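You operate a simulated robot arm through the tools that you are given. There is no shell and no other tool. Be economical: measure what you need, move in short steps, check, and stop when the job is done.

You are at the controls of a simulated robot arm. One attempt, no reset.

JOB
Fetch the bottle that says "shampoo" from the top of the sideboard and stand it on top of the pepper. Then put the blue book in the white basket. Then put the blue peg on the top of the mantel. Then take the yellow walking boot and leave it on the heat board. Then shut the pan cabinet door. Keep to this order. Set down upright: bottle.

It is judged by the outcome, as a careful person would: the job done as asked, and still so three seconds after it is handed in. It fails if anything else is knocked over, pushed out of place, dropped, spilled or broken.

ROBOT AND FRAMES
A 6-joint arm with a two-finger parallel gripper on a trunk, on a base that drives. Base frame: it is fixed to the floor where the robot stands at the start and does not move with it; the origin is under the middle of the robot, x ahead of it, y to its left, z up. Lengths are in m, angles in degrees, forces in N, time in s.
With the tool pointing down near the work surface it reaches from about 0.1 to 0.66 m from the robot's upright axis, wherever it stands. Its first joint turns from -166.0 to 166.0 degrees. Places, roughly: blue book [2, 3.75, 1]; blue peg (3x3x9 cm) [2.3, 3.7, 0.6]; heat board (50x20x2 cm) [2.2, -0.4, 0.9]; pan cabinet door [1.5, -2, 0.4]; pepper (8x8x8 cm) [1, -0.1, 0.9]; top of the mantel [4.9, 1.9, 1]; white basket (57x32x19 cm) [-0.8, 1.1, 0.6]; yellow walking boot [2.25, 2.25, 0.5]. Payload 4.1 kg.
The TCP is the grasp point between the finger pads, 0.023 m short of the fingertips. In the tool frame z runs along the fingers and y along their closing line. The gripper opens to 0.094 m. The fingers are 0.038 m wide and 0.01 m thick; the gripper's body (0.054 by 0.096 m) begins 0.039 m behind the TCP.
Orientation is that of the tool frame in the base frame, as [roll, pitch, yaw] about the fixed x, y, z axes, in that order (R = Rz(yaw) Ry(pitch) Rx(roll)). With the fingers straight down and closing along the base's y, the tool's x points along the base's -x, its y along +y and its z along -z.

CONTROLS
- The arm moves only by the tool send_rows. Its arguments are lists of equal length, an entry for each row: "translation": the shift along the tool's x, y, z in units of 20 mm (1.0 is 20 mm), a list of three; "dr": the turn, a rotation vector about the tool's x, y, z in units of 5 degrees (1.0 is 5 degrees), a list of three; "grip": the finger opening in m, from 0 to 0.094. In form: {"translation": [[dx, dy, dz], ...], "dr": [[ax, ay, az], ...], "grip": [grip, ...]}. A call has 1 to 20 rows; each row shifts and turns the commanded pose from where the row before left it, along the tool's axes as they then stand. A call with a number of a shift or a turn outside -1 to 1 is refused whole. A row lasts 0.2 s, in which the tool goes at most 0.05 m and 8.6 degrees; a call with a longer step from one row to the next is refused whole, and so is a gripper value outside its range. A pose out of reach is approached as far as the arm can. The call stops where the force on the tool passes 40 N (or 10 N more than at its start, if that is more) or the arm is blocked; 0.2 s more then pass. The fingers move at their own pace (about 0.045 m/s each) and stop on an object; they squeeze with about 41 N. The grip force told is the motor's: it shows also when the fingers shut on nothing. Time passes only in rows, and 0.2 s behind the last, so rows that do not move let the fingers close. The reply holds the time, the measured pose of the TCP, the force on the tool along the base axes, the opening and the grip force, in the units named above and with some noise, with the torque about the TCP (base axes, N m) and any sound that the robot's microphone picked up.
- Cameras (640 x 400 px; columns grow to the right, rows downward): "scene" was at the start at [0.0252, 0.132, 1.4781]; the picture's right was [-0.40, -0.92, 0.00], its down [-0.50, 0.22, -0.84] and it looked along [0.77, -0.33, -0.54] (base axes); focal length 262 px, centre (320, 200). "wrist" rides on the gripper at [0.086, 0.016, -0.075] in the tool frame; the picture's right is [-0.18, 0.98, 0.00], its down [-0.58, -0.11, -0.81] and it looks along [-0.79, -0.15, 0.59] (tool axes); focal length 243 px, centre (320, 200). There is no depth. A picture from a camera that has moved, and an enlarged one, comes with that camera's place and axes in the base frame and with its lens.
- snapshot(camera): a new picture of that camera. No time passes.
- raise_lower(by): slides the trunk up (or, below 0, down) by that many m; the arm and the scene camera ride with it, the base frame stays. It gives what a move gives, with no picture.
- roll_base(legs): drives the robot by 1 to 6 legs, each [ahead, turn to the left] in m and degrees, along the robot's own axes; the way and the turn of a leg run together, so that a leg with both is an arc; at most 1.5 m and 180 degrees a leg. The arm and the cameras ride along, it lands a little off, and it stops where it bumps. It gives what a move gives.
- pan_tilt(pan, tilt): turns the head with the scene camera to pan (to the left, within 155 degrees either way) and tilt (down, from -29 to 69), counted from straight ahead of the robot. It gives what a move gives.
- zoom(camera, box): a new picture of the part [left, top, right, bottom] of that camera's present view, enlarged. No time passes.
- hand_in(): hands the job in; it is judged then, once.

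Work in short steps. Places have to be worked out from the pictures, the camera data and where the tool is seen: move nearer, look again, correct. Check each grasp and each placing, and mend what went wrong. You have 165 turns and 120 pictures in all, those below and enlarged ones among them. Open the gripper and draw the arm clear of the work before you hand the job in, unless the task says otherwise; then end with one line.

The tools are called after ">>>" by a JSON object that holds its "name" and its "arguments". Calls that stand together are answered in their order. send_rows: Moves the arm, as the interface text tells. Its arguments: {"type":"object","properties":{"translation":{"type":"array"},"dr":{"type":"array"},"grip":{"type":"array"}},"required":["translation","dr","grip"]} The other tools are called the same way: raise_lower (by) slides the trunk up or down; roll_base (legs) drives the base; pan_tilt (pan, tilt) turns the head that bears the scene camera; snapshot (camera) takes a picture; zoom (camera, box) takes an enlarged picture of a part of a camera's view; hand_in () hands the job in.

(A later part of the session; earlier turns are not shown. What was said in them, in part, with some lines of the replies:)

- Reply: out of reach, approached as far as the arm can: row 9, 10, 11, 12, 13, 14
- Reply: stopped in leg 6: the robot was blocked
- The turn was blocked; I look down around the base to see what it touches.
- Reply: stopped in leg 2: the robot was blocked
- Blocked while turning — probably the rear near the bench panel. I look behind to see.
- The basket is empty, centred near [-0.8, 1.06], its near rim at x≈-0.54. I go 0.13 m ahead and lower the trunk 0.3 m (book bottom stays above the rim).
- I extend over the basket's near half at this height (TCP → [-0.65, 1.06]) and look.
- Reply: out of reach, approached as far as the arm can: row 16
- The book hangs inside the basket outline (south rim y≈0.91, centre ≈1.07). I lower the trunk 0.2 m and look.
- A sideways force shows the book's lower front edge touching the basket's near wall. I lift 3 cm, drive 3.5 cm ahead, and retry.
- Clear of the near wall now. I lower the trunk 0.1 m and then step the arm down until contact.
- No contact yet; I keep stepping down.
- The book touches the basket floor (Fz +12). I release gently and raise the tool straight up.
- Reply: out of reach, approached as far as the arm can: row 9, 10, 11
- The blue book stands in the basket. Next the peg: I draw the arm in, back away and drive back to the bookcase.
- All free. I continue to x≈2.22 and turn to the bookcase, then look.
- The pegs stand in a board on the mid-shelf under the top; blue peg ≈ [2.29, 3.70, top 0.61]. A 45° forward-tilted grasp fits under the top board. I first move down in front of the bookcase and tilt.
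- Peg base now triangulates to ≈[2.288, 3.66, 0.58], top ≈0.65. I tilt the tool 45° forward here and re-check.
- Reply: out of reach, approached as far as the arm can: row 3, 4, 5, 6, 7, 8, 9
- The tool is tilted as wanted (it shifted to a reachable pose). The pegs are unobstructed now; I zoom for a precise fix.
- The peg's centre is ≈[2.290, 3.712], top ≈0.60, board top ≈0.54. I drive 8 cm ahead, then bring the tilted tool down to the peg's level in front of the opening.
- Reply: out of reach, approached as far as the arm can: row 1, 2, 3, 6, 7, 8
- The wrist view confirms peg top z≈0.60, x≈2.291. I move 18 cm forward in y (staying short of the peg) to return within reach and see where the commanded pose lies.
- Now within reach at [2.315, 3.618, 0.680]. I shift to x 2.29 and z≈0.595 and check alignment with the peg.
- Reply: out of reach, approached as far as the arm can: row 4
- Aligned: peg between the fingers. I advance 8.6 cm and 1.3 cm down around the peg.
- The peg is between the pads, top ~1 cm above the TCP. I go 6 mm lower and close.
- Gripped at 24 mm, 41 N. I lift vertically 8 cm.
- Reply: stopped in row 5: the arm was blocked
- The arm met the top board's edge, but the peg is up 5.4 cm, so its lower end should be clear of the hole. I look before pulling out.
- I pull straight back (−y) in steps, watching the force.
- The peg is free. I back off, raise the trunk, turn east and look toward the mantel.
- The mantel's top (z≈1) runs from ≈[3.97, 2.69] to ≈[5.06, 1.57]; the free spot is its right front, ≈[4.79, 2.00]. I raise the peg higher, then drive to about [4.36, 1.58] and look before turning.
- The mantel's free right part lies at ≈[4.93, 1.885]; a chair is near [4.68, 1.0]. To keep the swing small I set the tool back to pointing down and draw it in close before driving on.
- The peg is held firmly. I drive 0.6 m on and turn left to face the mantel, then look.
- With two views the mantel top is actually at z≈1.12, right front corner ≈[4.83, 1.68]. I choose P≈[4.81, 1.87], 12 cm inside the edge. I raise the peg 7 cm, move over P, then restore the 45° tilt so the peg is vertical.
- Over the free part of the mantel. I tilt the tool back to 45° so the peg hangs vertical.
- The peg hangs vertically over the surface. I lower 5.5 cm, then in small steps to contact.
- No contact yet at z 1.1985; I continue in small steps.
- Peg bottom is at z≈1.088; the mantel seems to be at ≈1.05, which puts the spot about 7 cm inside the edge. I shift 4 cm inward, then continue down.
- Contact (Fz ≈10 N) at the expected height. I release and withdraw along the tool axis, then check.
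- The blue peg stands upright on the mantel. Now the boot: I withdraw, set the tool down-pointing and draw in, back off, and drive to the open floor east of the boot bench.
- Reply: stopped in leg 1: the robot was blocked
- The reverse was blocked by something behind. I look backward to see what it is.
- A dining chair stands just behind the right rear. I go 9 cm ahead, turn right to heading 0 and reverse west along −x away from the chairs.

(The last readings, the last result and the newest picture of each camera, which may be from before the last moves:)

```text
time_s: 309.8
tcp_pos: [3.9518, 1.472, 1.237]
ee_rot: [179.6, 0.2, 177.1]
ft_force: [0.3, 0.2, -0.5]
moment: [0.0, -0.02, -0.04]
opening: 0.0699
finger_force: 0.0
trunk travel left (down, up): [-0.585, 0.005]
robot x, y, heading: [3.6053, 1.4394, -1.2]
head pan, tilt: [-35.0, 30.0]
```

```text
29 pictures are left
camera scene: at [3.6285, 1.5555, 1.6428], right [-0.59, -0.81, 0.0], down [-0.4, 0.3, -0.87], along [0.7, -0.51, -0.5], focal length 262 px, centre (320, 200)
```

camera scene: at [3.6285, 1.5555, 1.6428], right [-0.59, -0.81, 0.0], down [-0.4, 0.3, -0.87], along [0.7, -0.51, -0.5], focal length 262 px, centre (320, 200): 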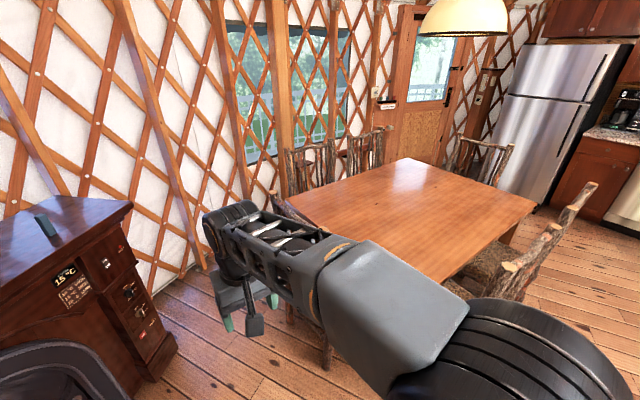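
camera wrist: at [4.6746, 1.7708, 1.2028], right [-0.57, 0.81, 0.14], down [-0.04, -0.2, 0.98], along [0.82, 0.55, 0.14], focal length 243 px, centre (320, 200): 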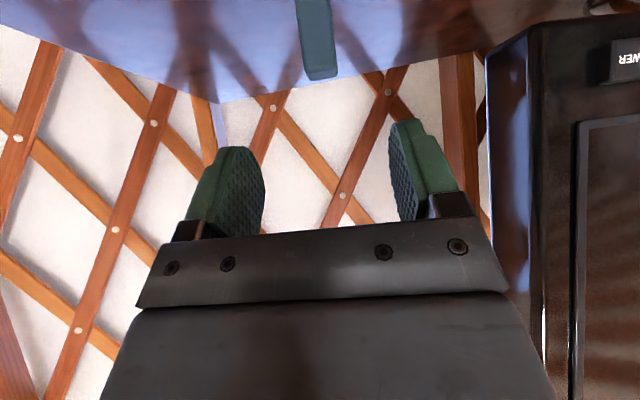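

Chairs and peg are fine. I drive to about [2.85, 2.2], facing the boot bench.

>>> {"name": "roll_base", "arguments": {"legs": [[0, 136], [1.05, 0], [0, 45]]}}

>>> {"name": "pan_tilt", "arguments": {"pan": 5, "tilt": 48}}

>>> {"name": "snapshot", "arguments": {"camera": "scene"}}

```text
time_s: 322.8
tcp_pos: [2.5644, 2.173, 1.2364]
ee_rot: [179.6, 0.2, -3.6]
ft_force: [-0.1, -0.5, 0.2]
moment: [-0.01, 0.03, -0.02]
opening: 0.0703
finger_force: 0.1
trunk travel left (down, up): [-0.585, 0.005]
robot x, y, heading: [2.9048, 2.199, 177.8]
head pan, tilt: [-35.0, 30.0]
```

```text
time_s: 323.9
tcp_pos: [2.5636, 2.1725, 1.2368]
ee_rot: [179.5, 0.2, -3.6]
ft_force: [-0.6, 0.4, 0.7]
moment: [0.0, 0.02, 0.0]
opening: 0.0701
finger_force: 0.0
trunk travel left (down, up): [-0.585, 0.005]
robot x, y, heading: [2.9068, 2.2006, 177.6]
head pan, tilt: [5.0, 48.0]
```

```text
28 pictures are left
camera scene: at [2.8875, 2.0291, 1.616], right [-0.05, 1.0, 0.0], down [0.74, 0.04, -0.67], along [-0.67, -0.03, -0.74], focal length 262 px, centre (320, 200)
```

scene: 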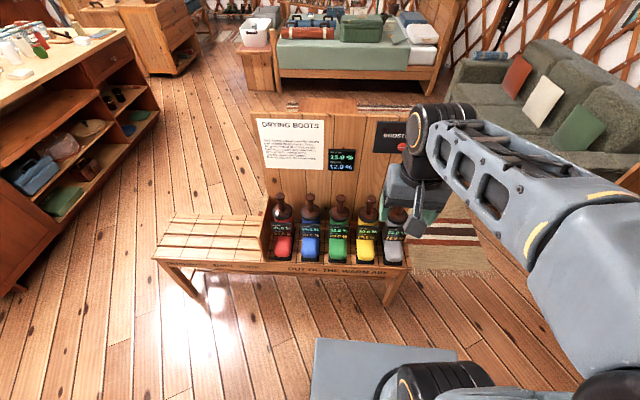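

>>> {"name": "zoom", "arguments": {"camera": "scene", "box": [250, 100, 430, 290]}}

```text
2.11 times, centred on (340, 195) of scene
camera zoom: at [2.8875, 2.0291, 1.616], right [-0.05, 1.0, 0.0], down [0.74, 0.04, -0.67], along [-0.67, -0.03, -0.74], focal length 551 px, centre (278, 210)
```

zoom: 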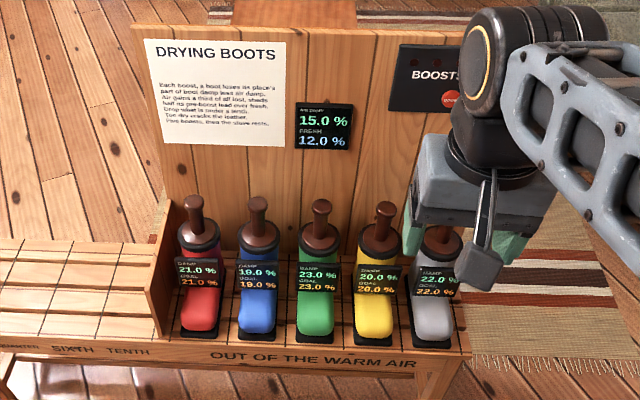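

The yellow boot is fourth, at y≈2.22, toe toward me, with a brown knob on top of its shaft. I drive 0.2 m nearer, lower the trunk 0.3 m, and view it with the wrist camera.

>>> {"name": "roll_base", "arguments": {"legs": [[0.2, 0]]}}

>>> {"name": "raise_lower", "arguments": {"by": -0.3}}

>>> {"name": "snapshot", "arguments": {"camera": "wrist"}}

>>> {"name": "snapshot", "arguments": {"camera": "scene"}}

```text
time_s: 325.5
tcp_pos: [2.3613, 2.1783, 1.2373]
ee_rot: [179.6, 0.2, -3.4]
ft_force: [-0.2, -0.2, 0.0]
moment: [-0.01, -0.03, -0.01]
opening: 0.0699
finger_force: 0.0
trunk travel left (down, up): [-0.585, 0.005]
robot x, y, heading: [2.7068, 2.2084, 178.2]
head pan, tilt: [5.0, 48.0]
```

```text
time_s: 328.5
tcp_pos: [2.3634, 2.1778, 0.9373]
ee_rot: [179.6, 0.2, -3.3]
ft_force: [-1.0, 0.6, -0.3]
moment: [0.01, -0.01, 0.0]
opening: 0.0702
finger_force: 0.0
trunk travel left (down, up): [-0.285, 0.305]
robot x, y, heading: [2.7083, 2.2091, 178.1]
head pan, tilt: [5.0, 48.0]
```

```text
26 pictures are left
camera wrist: at [2.4479, 2.1578, 1.0118], right [-0.24, -0.97, 0.01], down [-0.57, 0.15, 0.81], along [-0.78, 0.19, -0.59], focal length 243 px, centre (320, 200)
```

wrist: 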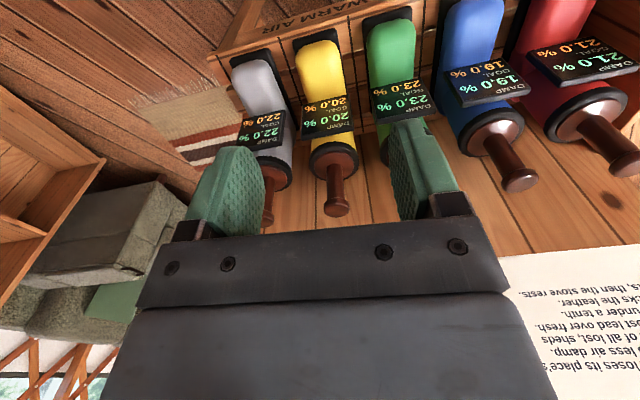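

```text
25 pictures are left
camera scene: at [2.6877, 2.0354, 1.316], right [-0.06, 1.0, 0.0], down [0.74, 0.04, -0.67], along [-0.67, -0.04, -0.74], focal length 262 px, centre (320, 200)
```

scene: 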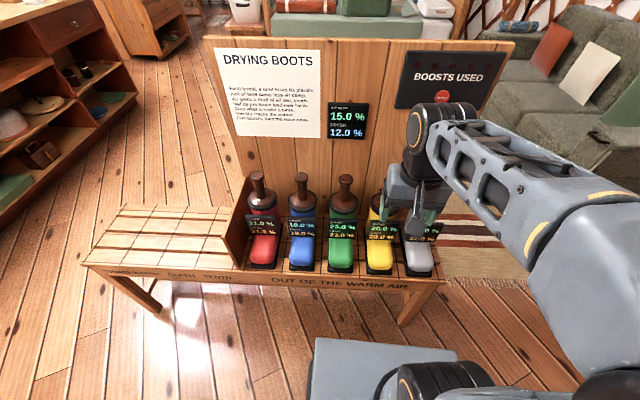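

The knob stem on the yellow boot is at ≈[2.115, 2.21], z 0.68–0.78 and ~4 cm wide. I move above it to z≈0.86 and check alignment.

>>> {"name": "send_rows", "arguments": {"translation": [[-0.96, -0.068, 0.296], [-0.96, -0.068, 0.296], [-0.96, -0.068, 0.296], [-0.96, -0.068, 0.296], [-0.96, -0.068, 0.296], [-0.96, -0.068, 0.296], [-0.96, -0.068, 0.296], [-0.96, -0.068, 0.296], [-0.96, -0.068, 0.296], [-0.96, -0.068, 0.296], [-0.96, -0.068, 0.296], [-0.96, -0.068, 0.296], [-0.96, -0.068, 0.296]], "dr": [[0, 0, 0], [0, 0, 0], [0, 0, 0], [0, 0, 0], [0, 0, 0], [0, 0, 0], [0, 0, 0], [0, 0, 0], [0, 0, 0], [0, 0, 0], [0, 0, 0], [0, 0, 0], [0, 0, 0]], "grip": [0.07, 0.07, 0.07, 0.07, 0.07, 0.07, 0.07, 0.07, 0.07, 0.07, 0.07, 0.07, 0.07]}}

>>> {"name": "snapshot", "arguments": {"camera": "wrist"}}

```text
time_s: 331.3
tcp_pos: [2.1146, 2.2127, 0.8631]
ee_rot: [179.7, 0.1, -3.4]
ft_force: [0.4, -1.0, 0.1]
moment: [0.02, 0.01, -0.01]
opening: 0.07
finger_force: 0.0
trunk travel left (down, up): [-0.285, 0.305]
robot x, y, heading: [2.708, 2.2053, 178.1]
head pan, tilt: [5.0, 48.0]
```

```text
24 pictures are left
camera wrist: at [2.1989, 2.1917, 0.9369], right [-0.24, -0.97, 0.01], down [-0.57, 0.15, 0.81], along [-0.78, 0.19, -0.59], focal length 243 px, centre (320, 200)
```

wrist: 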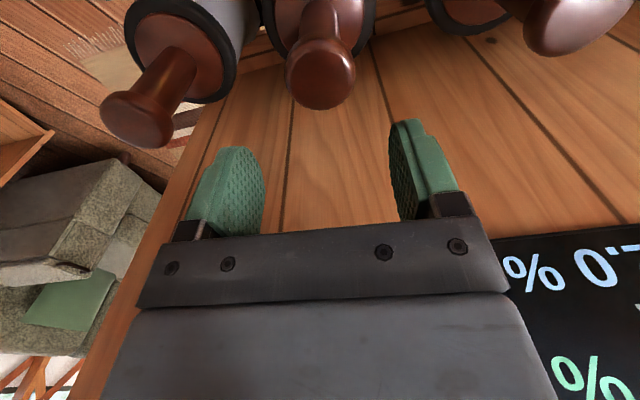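

Aligned (knob at ≈[2.121, 2.209]). I descend to z≈0.75 and grip the stem.

>>> {"name": "send_rows", "arguments": {"translation": [[0.3, 0.15, 0.9], [0, 0, 0.9], [0, 0, 0.9], [0, 0, 0.9], [0, 0, 0.9], [0, 0, 0.9], [0, 0, 0.25], [0, 0, 0], [0, 0, 0], [0, 0, 0], [0, 0, 0], [0, 0, 0]], "dr": [[0, 0, 0], [0, 0, 0], [0, 0, 0], [0, 0, 0], [0, 0, 0], [0, 0, 0], [0, 0, 0], [0, 0, 0], [0, 0, 0], [0, 0, 0], [0, 0, 0], [0, 0, 0]], "grip": [0.07, 0.07, 0.07, 0.07, 0.07, 0.07, 0.07, 0.03, 0.01, 0.01, 0.01, 0.01]}}

>>> {"name": "snapshot", "arguments": {"camera": "wrist"}}

```text
time_s: 332.8
tcp_pos: [2.1178, 2.2073, 0.7611]
ee_rot: [179.6, 1.3, -3.5]
ft_force: [5.4, -0.2, 20.2]
moment: [0.21, -0.3, -0.1]
opening: 0.07
finger_force: 0.1
trunk travel left (down, up): [-0.285, 0.305]
robot x, y, heading: [2.7041, 2.2114, 178.3]
head pan, tilt: [5.0, 48.0]
stopped in row 7: the force on the tool passed its limit (the readings are from after the stop); the commanded pose is now the measured one
```

```text
23 pictures are left
camera wrist: at [2.2044, 2.1868, 0.8345], right [-0.24, -0.97, 0.01], down [-0.56, 0.15, 0.82], along [-0.8, 0.19, -0.57], focal length 243 px, centre (320, 200)
```

wrist: 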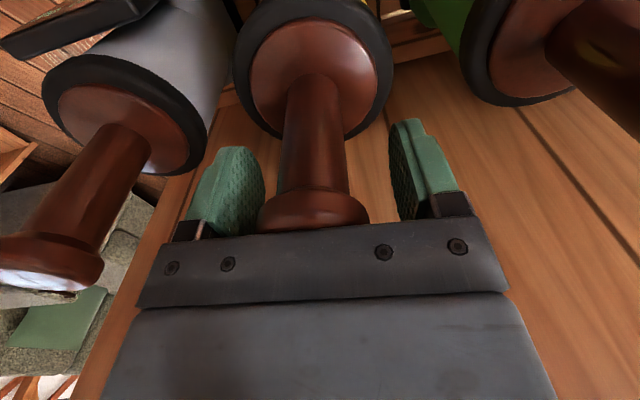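

The palm met the knob top (knob top ≈0.80). I back up 5 mm and close on the stem beneath the flange.

>>> {"name": "send_rows", "arguments": {"translation": [[0, 0, -0.25], [0, 0, 0], [0, 0, 0], [0, 0, 0], [0, 0, 0], [0, 0, 0]], "dr": [[0, -0.25, 0], [0, 0, 0], [0, 0, 0], [0, 0, 0], [0, 0, 0], [0, 0, 0]], "grip": [0.07, 0.03, 0.01, 0.01, 0.01, 0.01]}}

>>> {"name": "send_rows", "arguments": {"translation": [[0, 0, -0.3], [0, 0, -0.7], [0, 0, -1], [0, 0, -1], [0, 0, -1]], "dr": [[0, 0, 0], [0, 0, 0], [0, 0, 0], [0, 0, 0], [0, 0, 0]], "grip": [0.01, 0.01, 0.01, 0.01, 0.01]}}

>>> {"name": "snapshot", "arguments": {"camera": "scene"}}

```text
time_s: 334.2
tcp_pos: [2.1186, 2.2066, 0.7624]
ee_rot: [179.6, 2.3, -3.4]
ft_force: [1.6, 2.1, -0.2]
moment: [0.23, 0.11, 0.0]
opening: 0.0414
finger_force: 40.9
trunk travel left (down, up): [-0.285, 0.305]
robot x, y, heading: [2.7025, 2.2056, 178.4]
head pan, tilt: [5.0, 48.0]
```

```text
time_s: 335.4
tcp_pos: [2.1228, 2.2078, 0.8418]
ee_rot: [179.5, 2.2, -3.4]
ft_force: [-0.2, 0.5, -6.6]
moment: [0.01, 0.31, -0.01]
opening: 0.0413
finger_force: 40.9
trunk travel left (down, up): [-0.285, 0.305]
robot x, y, heading: [2.7068, 2.2046, 178.1]
head pan, tilt: [5.0, 48.0]
```

```text
22 pictures are left
camera scene: at [2.687, 2.0354, 1.3159], right [-0.06, 1.0, 0.0], down [0.74, 0.04, -0.67], along [-0.67, -0.04, -0.74], focal length 262 px, centre (320, 200)
```

scene: 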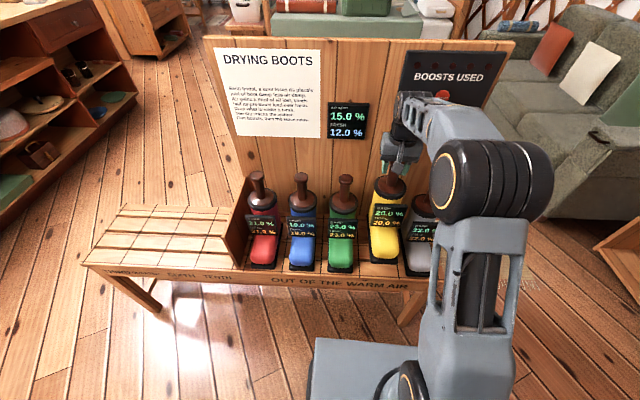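

The boot is held (≈0.65 kg) and clear of the rack. I raise it with the trunk, back off and draw it in a bit, then look toward the island's east end.

>>> {"name": "raise_lower", "arguments": {"by": 0.3}}

>>> {"name": "roll_base", "arguments": {"legs": [[-0.35, 0]]}}

>>> {"name": "send_rows", "arguments": {"translation": [[0.9, 0, 0], [0.9, 0, 0], [0.9, 0, 0], [0.9, 0, 0], [0.9, 0, 0], [0.9, 0, 0], [0.9, 0, 0], [0, 0, -0.9], [0, 0, -0.9]], "dr": [[0, 0, 0], [0, 0, 0], [0, 0, 0], [0, 0, 0], [0, 0, 0], [0, 0, 0], [0, 0, 0], [0, 0, 0], [0, 0, 0]], "grip": [0.01, 0.01, 0.01, 0.01, 0.01, 0.01, 0.01, 0.01, 0.01]}}

>>> {"name": "roll_base", "arguments": {"legs": [[0, 91.5]]}}

>>> {"name": "pan_tilt", "arguments": {"pan": -15, "tilt": 30}}

>>> {"name": "snapshot", "arguments": {"camera": "scene"}}

```text
time_s: 338.4
tcp_pos: [2.1224, 2.2081, 1.1428]
ee_rot: [179.4, 2.2, -3.4]
ft_force: [-0.5, -1.1, -6.9]
moment: [0.0, 0.28, 0.01]
opening: 0.0414
finger_force: 41.2
trunk travel left (down, up): [-0.585, 0.005]
robot x, y, heading: [2.7123, 2.2097, 178.2]
head pan, tilt: [5.0, 48.0]
```

```text
time_s: 340.7
tcp_pos: [2.4717, 2.1952, 1.1421]
ee_rot: [179.4, 2.2, -3.0]
ft_force: [0.3, -0.9, -7.0]
moment: [0.01, 0.27, -0.01]
opening: 0.0413
finger_force: 41.0
trunk travel left (down, up): [-0.585, 0.005]
robot x, y, heading: [3.0596, 2.1969, 179.0]
head pan, tilt: [5.0, 48.0]
```

```text
time_s: 342.7
tcp_pos: [2.5984, 2.1877, 1.1721]
ee_rot: [179.5, 2.2, -3.1]
ft_force: [-0.3, 0.7, -6.6]
moment: [0.0, 0.32, 0.02]
opening: 0.0413
finger_force: 41.3
trunk travel left (down, up): [-0.585, 0.005]
robot x, y, heading: [3.0575, 2.1958, 178.7]
head pan, tilt: [5.0, 48.0]
```

```text
time_s: 347.0
tcp_pos: [3.0801, 1.7369, 1.1738]
ee_rot: [179.4, 2.2, 88.5]
ft_force: [0.4, 0.4, -7.1]
moment: [-0.31, 0.05, -0.04]
opening: 0.041
finger_force: 40.9
trunk travel left (down, up): [-0.585, 0.005]
robot x, y, heading: [3.0551, 2.1971, -89.8]
head pan, tilt: [5.0, 48.0]
```

```text
time_s: 347.8
tcp_pos: [3.0804, 1.7386, 1.1722]
ee_rot: [179.5, 2.2, 88.7]
ft_force: [0.8, 0.3, -6.6]
moment: [-0.28, -0.04, -0.02]
opening: 0.0415
finger_force: 41.1
trunk travel left (down, up): [-0.585, 0.005]
robot x, y, heading: [3.0558, 2.1966, -89.5]
head pan, tilt: [-15.0, 30.0]
```

```text
21 pictures are left
camera scene: at [3.2046, 2.1713, 1.6427], right [-0.97, 0.25, 0.0], down [0.13, 0.48, -0.87], along [-0.22, -0.84, -0.5], focal length 262 px, centre (320, 200)
```

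scene: 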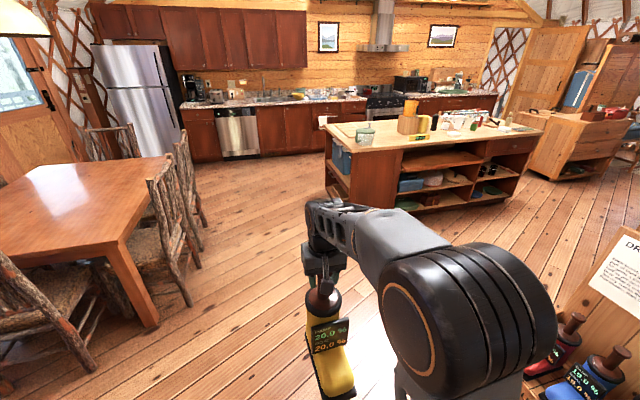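

The way south along x≈3.05 is clear (chairs at x≥3.7, island end at x≈2.4). I drive 2.6 m and turn to face the island's end.

>>> {"name": "roll_base", "arguments": {"legs": [[1.3, 0], [1.25, 0], [0, -90]]}}

>>> {"name": "pan_tilt", "arguments": {"pan": 5, "tilt": 42}}

>>> {"name": "snapshot", "arguments": {"camera": "scene"}}

```text
time_s: 364.0
tcp_pos: [2.617, -0.3859, 1.1728]
ee_rot: [179.5, 2.2, 0.5]
ft_force: [0.3, 0.7, -7.3]
moment: [-0.03, 0.3, 0.01]
opening: 0.0408
finger_force: 41.2
trunk travel left (down, up): [-0.585, 0.005]
robot x, y, heading: [3.0756, -0.3456, -177.9]
head pan, tilt: [-15.0, 30.0]
```

```text
time_s: 364.8
tcp_pos: [2.6175, -0.3862, 1.1726]
ee_rot: [179.5, 2.2, 0.5]
ft_force: [-0.5, -0.7, -6.8]
moment: [-0.04, 0.26, -0.01]
opening: 0.0409
finger_force: 41.0
trunk travel left (down, up): [-0.585, 0.005]
robot x, y, heading: [3.0805, -0.3519, -178.0]
head pan, tilt: [5.0, 42.0]
```

```text
20 pictures are left
camera scene: at [3.0619, -0.5222, 1.6245], right [-0.12, 0.99, 0.0], down [0.66, 0.08, -0.74], along [-0.74, -0.09, -0.67], focal length 262 px, centre (320, 200)
```

scene: 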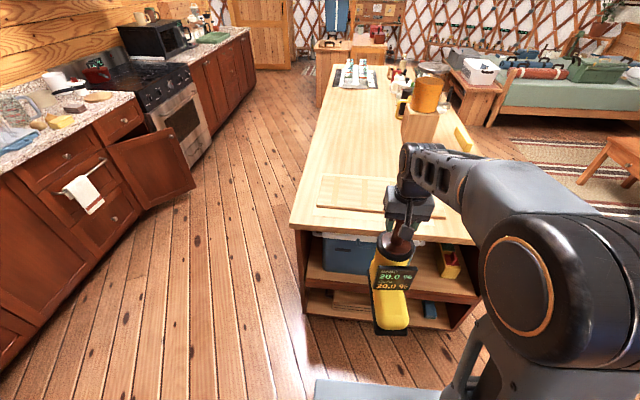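

The heat board is the thin board on the near end of the island, and the open pan cabinet door is on the left. I zoom on the board.

>>> {"name": "zoom", "arguments": {"camera": "scene", "box": [280, 130, 480, 260]}}

```text
3.08 times, centred on (380, 195) of scene
camera zoom: at [3.0619, -0.5222, 1.6245], right [-0.12, 0.99, 0.0], down [0.66, 0.08, -0.74], along [-0.74, -0.09, -0.67], focal length 805 px, centre (135, 215)
```

zoom: 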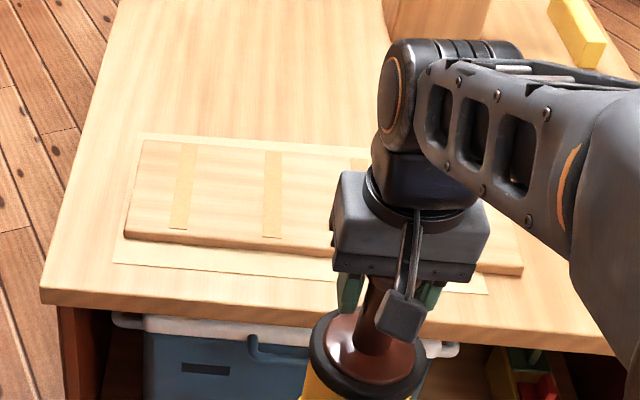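

The board spans x 2.125–2.33, y −0.62…−0.14, top ≈0.925; the boot's sole is ≈0.28 below the TCP. I turn the boot 90° so it lies along the board's length and raise it 10 cm.

>>> {"name": "send_rows", "arguments": {"translation": [[0, 0, -0.28], [0, 0, -0.28], [0, 0, -0.28], [0, 0, -0.28], [0, 0, -0.28], [0, 0, -0.28], [0, 0, -0.28], [0, 0, -0.28], [0, 0, -0.28], [0, 0, -0.28], [0, 0, -0.28], [0, 0, -0.28], [0, 0, -0.28], [0, 0, -0.28], [0, 0, -0.28], [0, 0, -0.28], [0, 0, -0.28], [0, 0, -0.28]], "dr": [[0, 0, -1], [0, 0, -1], [0, 0, -1], [0, 0, -1], [0, 0, -1], [0, 0, -1], [0, 0, -1], [0, 0, -1], [0, 0, -1], [0, 0, -1], [0, 0, -1], [0, 0, -1], [0, 0, -1], [0, 0, -1], [0, 0, -1], [0, 0, -1], [0, 0, -1], [0, 0, -1]], "grip": [0.01, 0.01, 0.01, 0.01, 0.01, 0.01, 0.01, 0.01, 0.01, 0.01, 0.01, 0.01, 0.01, 0.01, 0.01, 0.01, 0.01, 0.01]}}

>>> {"name": "snapshot", "arguments": {"camera": "scene"}}

```text
time_s: 368.6
tcp_pos: [2.6212, -0.384, 1.2743]
ee_rot: [-177.8, 0.6, 90.7]
ft_force: [-0.5, -0.8, -6.6]
moment: [-0.32, -0.1, 0.02]
opening: 0.041
finger_force: 40.8
trunk travel left (down, up): [-0.585, 0.005]
robot x, y, heading: [3.0767, -0.3529, -177.9]
head pan, tilt: [5.0, 42.0]
```

```text
18 pictures are left
camera scene: at [3.0619, -0.5222, 1.6245], right [-0.12, 0.99, 0.0], down [0.66, 0.08, -0.74], along [-0.74, -0.09, -0.67], focal length 262 px, centre (320, 200)
```

scene: 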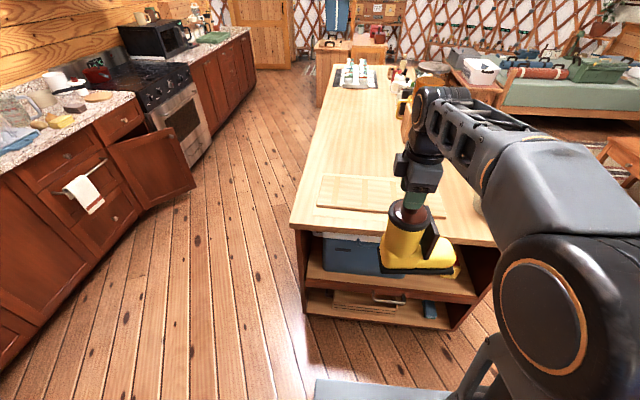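

The boot is level and clear of counter height. I drive 0.26 m ahead, then extend over the board's centre.

>>> {"name": "roll_base", "arguments": {"legs": [[0.26, 0]]}}

>>> {"name": "send_rows", "arguments": {"translation": [[-0.31, -0.95, 0], [-0.31, -0.95, 0], [-0.31, -0.95, 0], [-0.31, -0.95, 0], [-0.31, -0.95, 0], [-0.31, -0.95, 0], [-0.31, -0.95, 0]], "dr": [[0, 0, 0], [0, 0, 0], [0, 0, 0], [0, 0, 0], [0, 0, 0], [0, 0, 0], [0, 0, 0]], "grip": [0.01, 0.01, 0.01, 0.01, 0.01, 0.01, 0.01]}}

>>> {"name": "snapshot", "arguments": {"camera": "scene"}}

```text
time_s: 370.5
tcp_pos: [2.3543, -0.3949, 1.2727]
ee_rot: [-177.9, 0.4, 90.5]
ft_force: [0.0, 0.0, -7.6]
moment: [-0.28, -0.06, -0.03]
opening: 0.0411
finger_force: 41.4
trunk travel left (down, up): [-0.585, 0.005]
robot x, y, heading: [2.8132, -0.3586, -177.8]
head pan, tilt: [5.0, 42.0]
```

```text
time_s: 372.1
tcp_pos: [2.2225, -0.4383, 1.2794]
ee_rot: [-177.9, 0.5, 90.4]
ft_force: [-0.1, 0.4, -5.5]
moment: [-0.34, -0.06, -0.04]
opening: 0.0411
finger_force: 40.7
trunk travel left (down, up): [-0.585, 0.005]
robot x, y, heading: [2.809, -0.3564, -177.8]
head pan, tilt: [5.0, 42.0]
```

```text
17 pictures are left
camera scene: at [2.7966, -0.5322, 1.6244], right [-0.12, 0.99, 0.0], down [0.66, 0.08, -0.74], along [-0.74, -0.09, -0.67], focal length 262 px, centre (320, 200)
```

scene: 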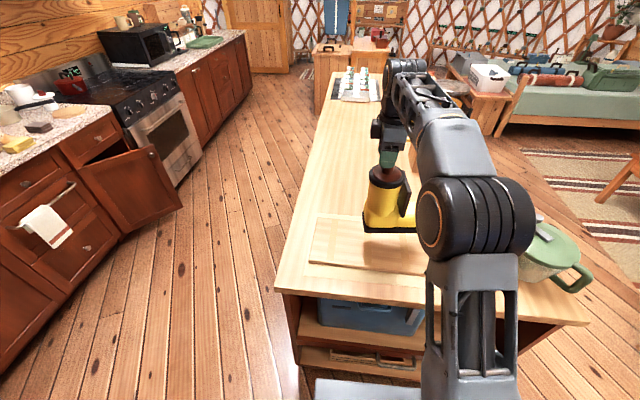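

The boot is above the board. I lower 5 cm first.

>>> {"name": "send_rows", "arguments": {"translation": [[0, 0, 0.7], [0, 0, 0.6], [0, 0, 0.6], [0, 0, 0.6]], "dr": [[0, 0, 0], [0, 0, 0], [0, 0, 0], [0, 0, 0]], "grip": [0.01, 0.01, 0.01, 0.01]}}

>>> {"name": "zoom", "arguments": {"camera": "scene", "box": [290, 140, 450, 290]}}

```text
time_s: 373.1
tcp_pos: [2.222, -0.4407, 1.2283]
ee_rot: [-178.0, 0.5, 90.5]
ft_force: [0.6, 0.6, -7.7]
moment: [-0.33, -0.03, 0.05]
opening: 0.0411
finger_force: 40.7
trunk travel left (down, up): [-0.585, 0.005]
robot x, y, heading: [2.8135, -0.3571, -178.0]
head pan, tilt: [5.0, 42.0]
```

```text
2.67 times, centred on (370, 215) of scene
camera zoom: at [2.797, -0.5321, 1.6245], right [-0.12, 0.99, 0.0], down [0.66, 0.08, -0.74], along [-0.74, -0.09, -0.67], focal length 698 px, centre (187, 160)
```

zoom: 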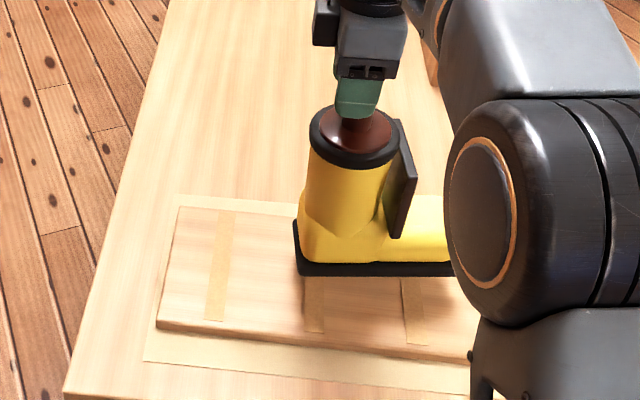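

The sole is at z≈0.975, about 5 cm above the board. I lower in steps to contact.

>>> {"name": "send_rows", "arguments": {"translation": [[0, 0, 0.5], [0, 0, 0.5], [0, 0, 0.4], [0, 0, 0.3], [0, 0, 0.2]], "dr": [[0, 0, 0], [0, 0, 0], [0, 0, 0], [0, 0, 0], [0, 0, 0]], "grip": [0.01, 0.01, 0.01, 0.01, 0.01]}}

```text
time_s: 374.3
tcp_pos: [2.2195, -0.4405, 1.1906]
ee_rot: [-177.8, 0.4, 90.5]
ft_force: [0.6, -0.1, -6.4]
moment: [-0.3, -0.06, 0.02]
opening: 0.0412
finger_force: 40.9
trunk travel left (down, up): [-0.585, 0.005]
robot x, y, heading: [2.8098, -0.3586, -178.1]
head pan, tilt: [5.0, 42.0]
```

>>> {"name": "send_rows", "arguments": {"translation": [[0, 0, 0.2], [0, 0, 0.2], [0, 0, 0.15]], "dr": [[0, 0, 0], [0, 0, 0], [0, 0, 0]], "grip": [0.01, 0.01, 0.01]}}

```text
time_s: 375.1
tcp_pos: [2.2206, -0.4394, 1.1825]
ee_rot: [-177.6, 0.5, 90.5]
ft_force: [-0.7, 0.2, 7.9]
moment: [-0.43, -0.62, 0.05]
opening: 0.041
finger_force: 40.7
trunk travel left (down, up): [-0.585, 0.005]
robot x, y, heading: [2.8103, -0.3608, -178.2]
head pan, tilt: [5.0, 42.0]
```

Contact with the board. I release and rise, then check.

>>> {"name": "send_rows", "arguments": {"translation": [[0, 0, 0], [0, 0, 0], [0, 0, 0], [0, 0, 0], [0, 0, -0.4], [0, 0, -0.9], [0, 0, -0.9], [0, 0, -0.9], [0, 0, -0.9]], "dr": [[0, 0, 0], [0, 0, 0], [0, 0, 0], [0, 0, 0], [0, 0, 0], [0, 0, 0], [0, 0, 0], [0, 0, 0], [0, 0, 0]], "grip": [0.045, 0.055, 0.07, 0.08, 0.08, 0.08, 0.08, 0.08, 0.08]}}

>>> {"name": "zoom", "arguments": {"camera": "scene", "box": [290, 140, 450, 290]}}

```text
time_s: 377.1
tcp_pos: [2.2252, -0.4414, 1.2615]
ee_rot: [-177.9, 0.5, 90.6]
ft_force: [0.0, 0.2, 0.2]
moment: [-0.03, -0.02, 0.0]
opening: 0.0801
finger_force: 0.0
trunk travel left (down, up): [-0.585, 0.005]
robot x, y, heading: [2.811, -0.3589, -177.8]
head pan, tilt: [5.0, 42.0]
```

```text
2.67 times, centred on (370, 215) of scene
camera zoom: at [2.798, -0.532, 1.6245], right [-0.12, 0.99, 0.0], down [0.66, 0.08, -0.74], along [-0.74, -0.09, -0.67], focal length 698 px, centre (187, 160)
```

zoom: 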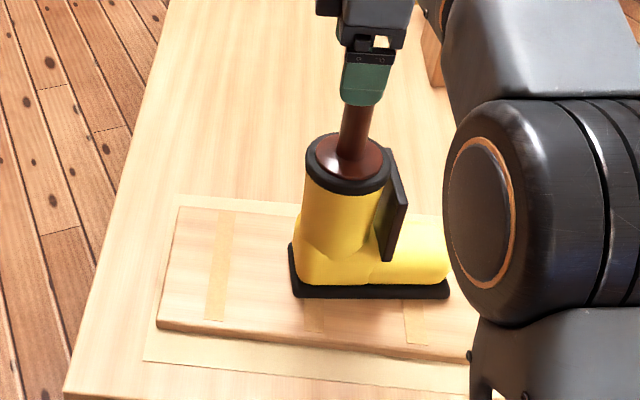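

The boot stands on the heat board. Last: the door. I rise, draw the arm in, turn the tool back, and drive toward the kitchen aisle.

>>> {"name": "send_rows", "arguments": {"translation": [[0, 0, -0.9], [0, 0, -0.9], [0, 0.9, 0], [0, 0.9, 0], [0, 0.9, 0], [0, 0.9, 0], [0, 0.9, 0], [0, 0.9, 0], [0, 0.9, 0], [0, 0.9, 0], [0, 0.9, 0], [0, 0.9, 0]], "dr": [[0, 0, 0], [0, 0, 0], [0, 0, 0], [0, 0, 0], [0, 0, 0], [0, 0, 0], [0, 0, 0], [0, 0, 0], [0, 0, 0], [0, 0, 0], [0, 0, 0], [0, 0, 0]], "grip": [0.08, 0.08, 0.08, 0.08, 0.08, 0.08, 0.08, 0.08, 0.08, 0.08, 0.08, 0.08]}}

>>> {"name": "send_rows", "arguments": {"translation": [[0, 0, 0], [0, 0, 0], [0, 0, 0], [0, 0, 0], [0, 0, 0], [0, 0, 0], [0, 0, 0], [0, 0, 0], [0, 0, 0], [0, 0, 0], [0, 0, 0], [0, 0, 0], [0, 0, 0], [0, 0, 0], [0, 0, 0], [0, 0, 0], [0, 0, 0], [0, 0, 0]], "dr": [[0, 0, 1], [0, 0, 1], [0, 0, 1], [0, 0, 1], [0, 0, 1], [0, 0, 1], [0, 0, 1], [0, 0, 1], [0, 0, 1], [0, 0, 1], [0, 0, 1], [0, 0, 1], [0, 0, 1], [0, 0, 1], [0, 0, 1], [0, 0, 1], [0, 0, 1], [0, 0, 1]], "grip": [0.05, 0, 0, 0, 0, 0, 0, 0, 0, 0, 0, 0, 0, 0, 0, 0, 0, 0]}}

>>> {"name": "roll_base", "arguments": {"legs": [[-0.25, 0], [0, 88], [0.9, 0], [0, -90], [0.9, 0]]}}

>>> {"name": "pan_tilt", "arguments": {"pan": 20, "tilt": 40}}

>>> {"name": "snapshot", "arguments": {"camera": "scene"}}

```text
time_s: 379.7
tcp_pos: [2.4059, -0.4376, 1.2898]
ee_rot: [-177.9, 0.5, 90.5]
ft_force: [-0.4, -0.3, -0.1]
moment: [0.04, 0.02, 0.01]
opening: 0.0798
finger_force: 0.1
trunk travel left (down, up): [-0.585, 0.005]
robot x, y, heading: [2.8125, -0.355, -178.0]
head pan, tilt: [5.0, 42.0]
```

```text
time_s: 383.5
tcp_pos: [2.4038, -0.4376, 1.2881]
ee_rot: [179.5, 2.1, 0.4]
ft_force: [0.3, -0.2, 0.6]
moment: [0.04, 0.03, 0.0]
opening: 0.0
finger_force: 40.4
trunk travel left (down, up): [-0.585, 0.005]
robot x, y, heading: [2.8142, -0.3561, -178.1]
head pan, tilt: [5.0, 42.0]
```

```text
time_s: 401.6
tcp_pos: [1.7358, -1.3635, 1.2888]
ee_rot: [179.6, 2.2, 0.2]
ft_force: [1.6, -0.6, -0.3]
moment: [0.01, 0.0, 0.04]
opening: 0.0
finger_force: 41.0
trunk travel left (down, up): [-0.585, 0.005]
robot x, y, heading: [2.1432, -1.2865, -178.1]
head pan, tilt: [5.0, 42.0]
```

```text
time_s: 402.4
tcp_pos: [1.7355, -1.3628, 1.2892]
ee_rot: [179.5, 2.3, 0.2]
ft_force: [-0.2, 0.1, -0.3]
moment: [0.0, 0.0, -0.02]
opening: 0.0001
finger_force: 40.9
trunk travel left (down, up): [-0.585, 0.005]
robot x, y, heading: [2.1412, -1.2862, -178.2]
head pan, tilt: [20.0, 40.0]
```

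```text
14 pictures are left
camera scene: at [2.1322, -1.4808, 1.6274], right [-0.37, 0.93, 0.0], down [0.6, 0.24, -0.77], along [-0.71, -0.28, -0.64], focal length 262 px, centre (320, 200)
```

scene: 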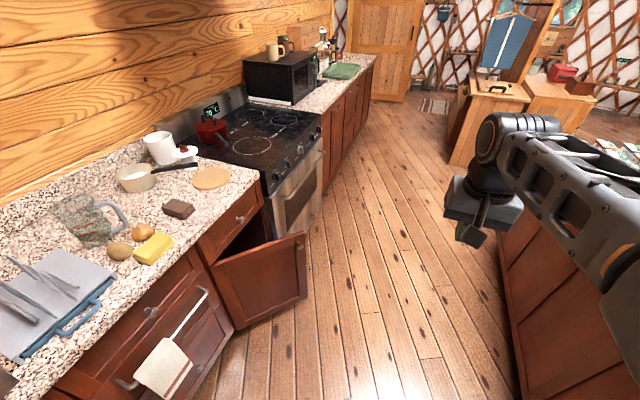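

The door is hinged on the east at ≈[1.64, -2.2], about 42° open, free edge ≈[1.31, -1.90], top z≈0.63. I drive on to x≈1.40, face south and lower the trunk.

>>> {"name": "roll_base", "arguments": {"legs": [[0.72, 0], [0, 88]]}}

>>> {"name": "raise_lower", "arguments": {"by": -0.5}}

>>> {"name": "pan_tilt", "arguments": {"pan": 0, "tilt": 45}}

>>> {"name": "snapshot", "arguments": {"camera": "scene"}}

```text
time_s: 410.0
tcp_pos: [1.4676, -1.7189, 1.2892]
ee_rot: [179.5, 2.3, 86.2]
ft_force: [0.4, 0.5, -0.2]
moment: [0.03, -0.03, 0.0]
opening: 0.0
finger_force: 41.5
trunk travel left (down, up): [-0.585, 0.005]
robot x, y, heading: [1.4186, -1.3082, -92.2]
head pan, tilt: [20.0, 40.0]
```

```text
refused: -0.5 is not a number from -0.4 to 0.4
```

```text
time_s: 410.8
tcp_pos: [1.4679, -1.7175, 1.2881]
ee_rot: [179.5, 2.2, 86.2]
ft_force: [-0.7, 0.6, 0.4]
moment: [0.02, 0.03, 0.01]
opening: 0.0
finger_force: 40.9
trunk travel left (down, up): [-0.585, 0.005]
robot x, y, heading: [1.4205, -1.3071, -92.4]
head pan, tilt: [0.0, 45.0]
```

```text
13 pictures are left
camera scene: at [1.5884, -1.3333, 1.6202], right [-1.0, 0.04, 0.0], down [0.03, 0.71, -0.71], along [-0.03, -0.71, -0.71], focal length 262 px, centre (320, 200)
```

scene: 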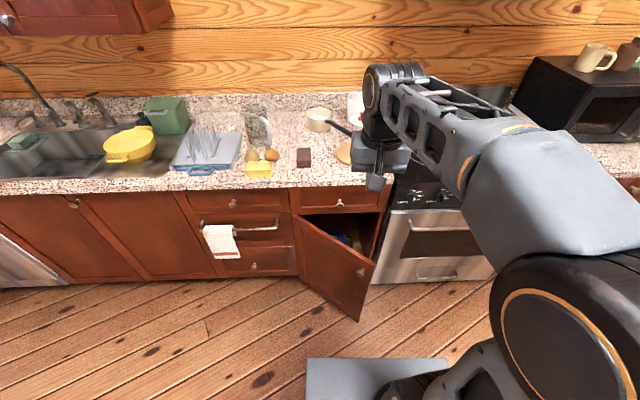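

The whole door is in view: free edge ≈[1.335, -1.94], hinge ≈[1.685, -2.24]. I lower the trunk in two strokes and tilt the tool 45° forward.

>>> {"name": "raise_lower", "arguments": {"by": -0.4}}

>>> {"name": "raise_lower", "arguments": {"by": -0.15}}

>>> {"name": "send_rows", "arguments": {"translation": [[0, 0, 0], [0, 0, 0], [0, 0, 0], [0, 0, 0], [0, 0, 0], [0, 0, 0], [0, 0, 0], [0, 0, 0], [0, 0, 0]], "dr": [[0, -1, 0], [0, -1, 0], [0, -1, 0], [0, -1, 0], [0, -1, 0], [0, -1, 0], [0, -1, 0], [0, -1, 0], [0, -1, 0]], "grip": [0, 0, 0, 0, 0, 0, 0, 0, 0]}}

```text
time_s: 414.6
tcp_pos: [1.4686, -1.7172, 0.889]
ee_rot: [179.4, 2.2, 86.1]
ft_force: [-0.4, 0.2, 0.5]
moment: [-0.01, -0.02, -0.05]
opening: 0.0
finger_force: 41.5
trunk travel left (down, up): [-0.185, 0.405]
robot x, y, heading: [1.4206, -1.3056, -92.2]
head pan, tilt: [0.0, 45.0]
```

```text
time_s: 416.4
tcp_pos: [1.4679, -1.717, 0.7392]
ee_rot: [179.5, 2.2, 86.3]
ft_force: [-0.2, -0.1, 0.3]
moment: [0.01, 0.05, -0.01]
opening: 0.0002
finger_force: 40.6
trunk travel left (down, up): [-0.035, 0.555]
robot x, y, heading: [1.4241, -1.3043, -92.2]
head pan, tilt: [0.0, 45.0]
```

```text
time_s: 418.4
tcp_pos: [1.468, -1.7166, 0.7397]
ee_rot: [179.4, 47.3, 85.7]
ft_force: [-0.7, 0.7, -0.1]
moment: [-0.01, 0.01, 0.02]
opening: 0.0002
finger_force: 41.5
trunk travel left (down, up): [-0.035, 0.555]
robot x, y, heading: [1.4194, -1.3089, -92.3]
head pan, tilt: [0.0, 45.0]
```

Tilted. I move to x≈1.40 and down to z≈0.5, in front of the door.

>>> {"name": "send_rows", "arguments": {"translation": [[0.8, -0.34, 0.87], [0.8, -0.34, 0.87], [0.8, -0.34, 0.87], [0.8, -0.34, 0.87], [0.8, -0.34, 0.87], [0.8, -0.34, 0.87], [0.8, -0.34, 0.87], [0.8, -0.34, 0.87], [0.8, -0.34, 0.87], [0.8, -0.34, 0.87]], "dr": [[0, 0, 0], [0, 0, 0], [0, 0, 0], [0, 0, 0], [0, 0, 0], [0, 0, 0], [0, 0, 0], [0, 0, 0], [0, 0, 0], [0, 0, 0]], "grip": [0, 0, 0, 0, 0, 0, 0, 0, 0, 0]}}

>>> {"name": "snapshot", "arguments": {"camera": "scene"}}

```text
time_s: 420.6
tcp_pos: [1.4241, -1.7514, 0.51]
ee_rot: [179.8, 47.1, 85.8]
ft_force: [0.9, -0.1, 0.1]
moment: [0.01, -0.01, 0.01]
opening: 0.0
finger_force: 40.4
out of reach, approached as far as the arm can: row 7, 8, 9, 10
trunk travel left (down, up): [-0.035, 0.555]
robot x, y, heading: [1.4188, -1.3052, -91.9]
head pan, tilt: [0.0, 45.0]
```

```text
12 pictures are left
camera scene: at [1.5883, -1.3331, 1.0702], right [-1.0, 0.04, 0.0], down [0.03, 0.71, -0.71], along [-0.03, -0.71, -0.71], focal length 262 px, centre (320, 200)
```

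scene: 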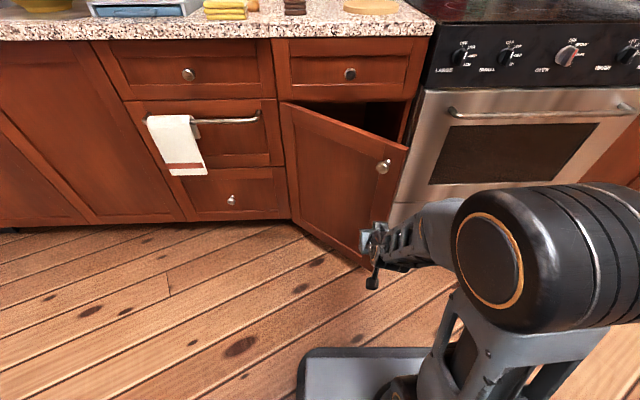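

The tool is in front of the door, left of its knob. I push forward (−y) 20 cm with the arm.

>>> {"name": "send_rows", "arguments": {"translation": [[-0.68, 0, 0.73], [-0.68, 0, 0.73], [-0.68, 0, 0.73], [-0.68, 0, 0.73], [-0.68, 0, 0.73], [-0.68, 0, 0.73], [-0.68, 0, 0.73], [-0.68, 0, 0.73], [-0.68, 0, 0.73], [-0.68, 0, 0.73]], "dr": [[0, 0, 0], [0, 0, 0], [0, 0, 0], [0, 0, 0], [0, 0, 0], [0, 0, 0], [0, 0, 0], [0, 0, 0], [0, 0, 0], [0, 0, 0]], "grip": [0, 0, 0, 0, 0, 0, 0, 0, 0, 0]}}

>>> {"name": "snapshot", "arguments": {"camera": "scene"}}

```text
time_s: 422.8
tcp_pos: [1.4103, -1.9511, 0.5111]
ee_rot: [179.3, 47.3, 85.6]
ft_force: [0.1, 1.0, 0.1]
moment: [0.01, -0.05, 0.03]
opening: 0.0001
finger_force: 40.5
trunk travel left (down, up): [-0.035, 0.555]
robot x, y, heading: [1.4175, -1.3088, -92.4]
head pan, tilt: [0.0, 45.0]
```

```text
11 pictures are left
camera scene: at [1.5883, -1.3332, 1.0702], right [-1.0, 0.04, 0.0], down [0.03, 0.71, -0.71], along [-0.03, -0.71, -0.71], focal length 262 px, centre (320, 200)
```

scene: 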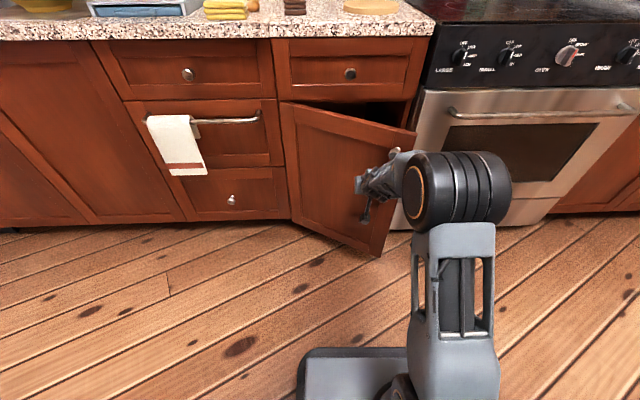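

The door began moving. I drive slowly forward 0.18 m to push it further.

>>> {"name": "roll_base", "arguments": {"legs": [[0.18, 0]]}}

>>> {"name": "snapshot", "arguments": {"camera": "scene"}}

```text
time_s: 424.3
tcp_pos: [1.403, -2.1264, 0.5116]
ee_rot: [179.3, 47.1, 85.6]
ft_force: [-0.3, -0.5, 0.0]
moment: [0.03, -0.01, -0.04]
opening: 0.0
finger_force: 40.4
trunk travel left (down, up): [-0.035, 0.555]
robot x, y, heading: [1.4104, -1.4852, -92.1]
head pan, tilt: [0.0, 45.0]
```

```text
10 pictures are left
camera scene: at [1.5815, -1.5103, 1.0702], right [-1.0, 0.04, 0.0], down [0.03, 0.71, -0.71], along [-0.03, -0.71, -0.71], focal length 262 px, centre (320, 200)
```

scene: 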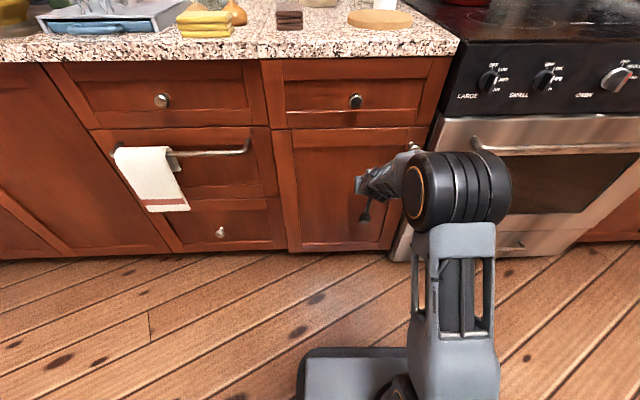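

The door looks almost shut. I push on with the arm in small steps until firm resistance.

>>> {"name": "send_rows", "arguments": {"translation": [[-0.34, 0, 0.36], [-0.34, 0, 0.36], [-0.34, 0, 0.36], [-0.34, 0, 0.36], [-0.34, 0, 0.36]], "dr": [[0, 0, 0], [0, 0, 0], [0, 0, 0], [0, 0, 0], [0, 0, 0]], "grip": [0, 0, 0, 0, 0]}}

>>> {"name": "zoom", "arguments": {"camera": "scene", "box": [240, 50, 480, 270]}}

```text
time_s: 424.6
tcp_pos: [1.4028, -2.1291, 0.5093]
ee_rot: [179.3, 46.7, 85.7]
ft_force: [-0.6, 22.0, 10.1]
moment: [-0.2, 0.0, 0.0]
opening: 0.0
finger_force: 40.8
trunk travel left (down, up): [-0.035, 0.555]
robot x, y, heading: [1.4128, -1.4863, -92.6]
head pan, tilt: [0.0, 45.0]
stopped in row 1: the force on the tool passed its limit (the readings are from after the stop); the commanded pose is now the measured one
```

```text
1.82 times, centred on (360, 160) of scene
camera zoom: at [1.5815, -1.5083, 1.0704], right [-1.0, 0.04, 0.0], down [0.03, 0.71, -0.71], along [-0.03, -0.71, -0.71], focal length 476 px, centre (247, 273)
```

zoom: 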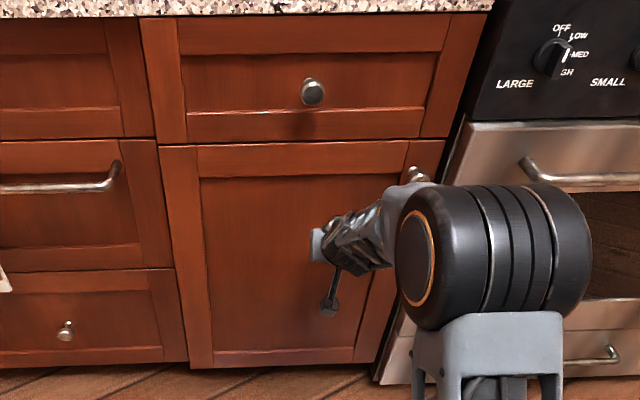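

Firm resistance (22 N) and the door lies flush: it is shut. I back away and verify it stays closed.

>>> {"name": "send_rows", "arguments": {"translation": [[0.6, 0, -0.65], [0.6, 0, -0.65], [0.6, 0, -0.65]], "dr": [[0, 0, 0], [0, 0, 0], [0, 0, 0]], "grip": [0, 0, 0]}}

>>> {"name": "roll_base", "arguments": {"legs": [[-0.22, 0]]}}

>>> {"name": "send_rows", "arguments": {"translation": [[0, 0, -0.9], [0, 0, -0.9], [0, 0, -0.9], [0, 0, -0.9], [0, 0, -0.5]], "dr": [[0, 0, 0], [0, 0, 0], [0, 0, 0], [0, 0, 0], [0, 0, 0]], "grip": [0.05, 0.09, 0.09, 0.09, 0.09]}}

>>> {"name": "snapshot", "arguments": {"camera": "scene"}}

```text
time_s: 425.4
tcp_pos: [1.4041, -2.0773, 0.5102]
ee_rot: [179.3, 46.6, 85.8]
ft_force: [-0.3, 0.6, 0.7]
moment: [0.02, -0.05, 0.0]
opening: 0.0
finger_force: 41.0
trunk travel left (down, up): [-0.035, 0.555]
robot x, y, heading: [1.4123, -1.4834, -92.2]
head pan, tilt: [0.0, 45.0]
```

```text
time_s: 427.1
tcp_pos: [1.4148, -1.8584, 0.5108]
ee_rot: [179.4, 46.8, 85.8]
ft_force: [-0.6, -0.3, 0.3]
moment: [0.0, -0.02, -0.01]
opening: 0.0002
finger_force: 41.3
trunk travel left (down, up): [-0.035, 0.555]
robot x, y, heading: [1.4226, -1.2633, -92.4]
head pan, tilt: [0.0, 45.0]
```

```text
time_s: 428.3
tcp_pos: [1.4183, -1.8001, 0.5661]
ee_rot: [179.2, 46.7, 85.8]
ft_force: [-0.1, -0.7, -0.3]
moment: [0.0, 0.03, 0.02]
opening: 0.0902
finger_force: 0.0
trunk travel left (down, up): [-0.035, 0.555]
robot x, y, heading: [1.4229, -1.2631, -92.3]
head pan, tilt: [0.0, 45.0]
```

```text
8 pictures are left
camera scene: at [1.5898, -1.2905, 1.0702], right [-1.0, 0.04, 0.0], down [0.03, 0.71, -0.71], along [-0.03, -0.71, -0.71], focal length 262 px, centre (320, 200)
```

scene: 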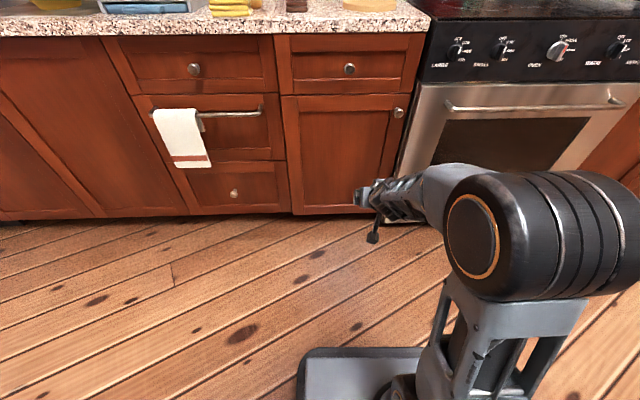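

The door is shut and stays so. I raise the trunk and look over the island to verify the bottle and the boot.

>>> {"name": "raise_lower", "arguments": {"by": 0.4}}

>>> {"name": "pan_tilt", "arguments": {"pan": 150, "tilt": 20}}

>>> {"name": "snapshot", "arguments": {"camera": "scene"}}

>>> {"name": "pan_tilt", "arguments": {"pan": -155, "tilt": 20}}

>>> {"name": "snapshot", "arguments": {"camera": "scene"}}

```text
time_s: 432.2
tcp_pos: [1.417, -1.8001, 0.9655]
ee_rot: [179.3, 46.7, 85.9]
ft_force: [0.3, -0.2, -0.3]
moment: [-0.02, -0.01, 0.01]
opening: 0.0901
finger_force: 0.1
trunk travel left (down, up): [-0.435, 0.155]
robot x, y, heading: [1.4244, -1.2636, -92.1]
head pan, tilt: [0.0, 45.0]
```

```text
time_s: 434.5
tcp_pos: [1.4179, -1.8003, 0.9656]
ee_rot: [179.3, 46.7, 85.9]
ft_force: [0.7, 0.5, -0.1]
moment: [0.01, -0.01, 0.04]
opening: 0.0902
finger_force: 0.1
trunk travel left (down, up): [-0.435, 0.155]
robot x, y, heading: [1.4195, -1.2632, -92.4]
head pan, tilt: [150.0, 20.0]
```

```text
7 pictures are left
camera scene: at [1.6423, -1.1303, 1.5088], right [0.85, -0.53, 0.0], down [-0.18, -0.29, -0.94], along [0.5, 0.8, -0.34], focal length 262 px, centre (320, 200)
```

scene: 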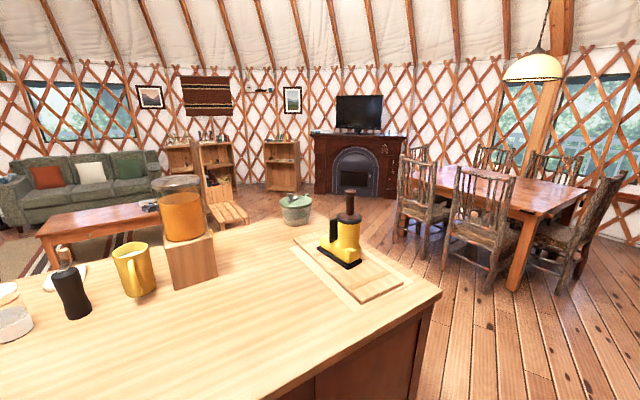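

```text
time_s: 438.7
tcp_pos: [1.4171, -1.7981, 0.9672]
ee_rot: [179.2, 46.7, 85.9]
ft_force: [0.2, 0.2, 0.2]
moment: [-0.05, -0.02, -0.02]
opening: 0.09
finger_force: 0.1
trunk travel left (down, up): [-0.435, 0.155]
robot x, y, heading: [1.4203, -1.2702, -91.7]
head pan, tilt: [-154.7, 20.0]
```

```text
6 pictures are left
camera scene: at [1.5561, -1.1236, 1.5088], right [0.92, 0.39, 0.0], down [0.13, -0.31, -0.94], along [-0.37, 0.86, -0.34], focal length 262 px, centre (320, 200)
```

scene: 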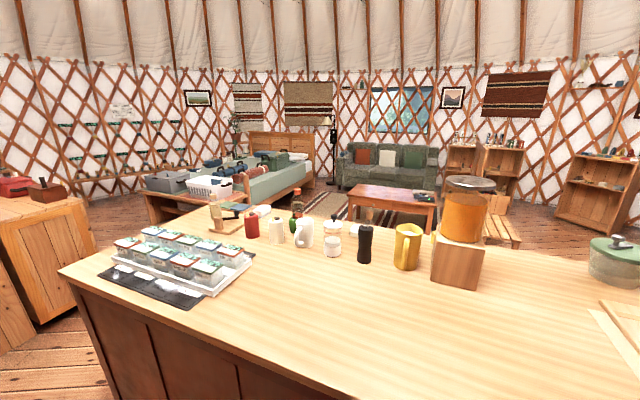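

The boot is on the board; I zoom once on the bottle.

>>> {"name": "zoom", "arguments": {"camera": "scene", "box": [230, 160, 350, 260]}}

```text
4.00 times, centred on (290, 210) of scene
camera zoom: at [1.5561, -1.1236, 1.5088], right [0.92, 0.39, 0.0], down [0.13, -0.31, -0.94], along [-0.37, 0.86, -0.34], focal length 1047 px, centre (440, 160)
```

zoom: 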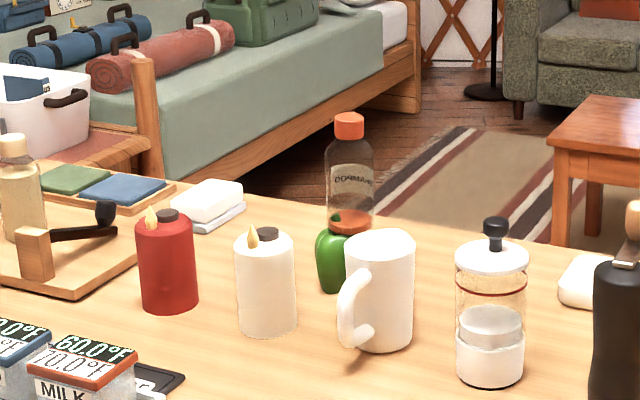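

The bottle stands upright on the pepper, the blue book is in the basket, the peg is on the mantel, the boot is on the board and the door is shut. The gripper is open and the arm is clear, so I hand it in.

>>> {"name": "hand_in", "arguments": {}}

```text
The job is handed in.
```

All five parts were done in the order you gave, and the job is handed in: the shampoo bottle stands on the pepper (leaning a few degrees), the blue book is in the white basket, the blue peg is on the mantel, the yellow boot is on the heat board, and the pan cabinet door is shut. The robot base bumped the sofa arm, the end of the boot bench and a dining chair; pictures showed nothing knocked over, but I did not measure whether any of them shifted.
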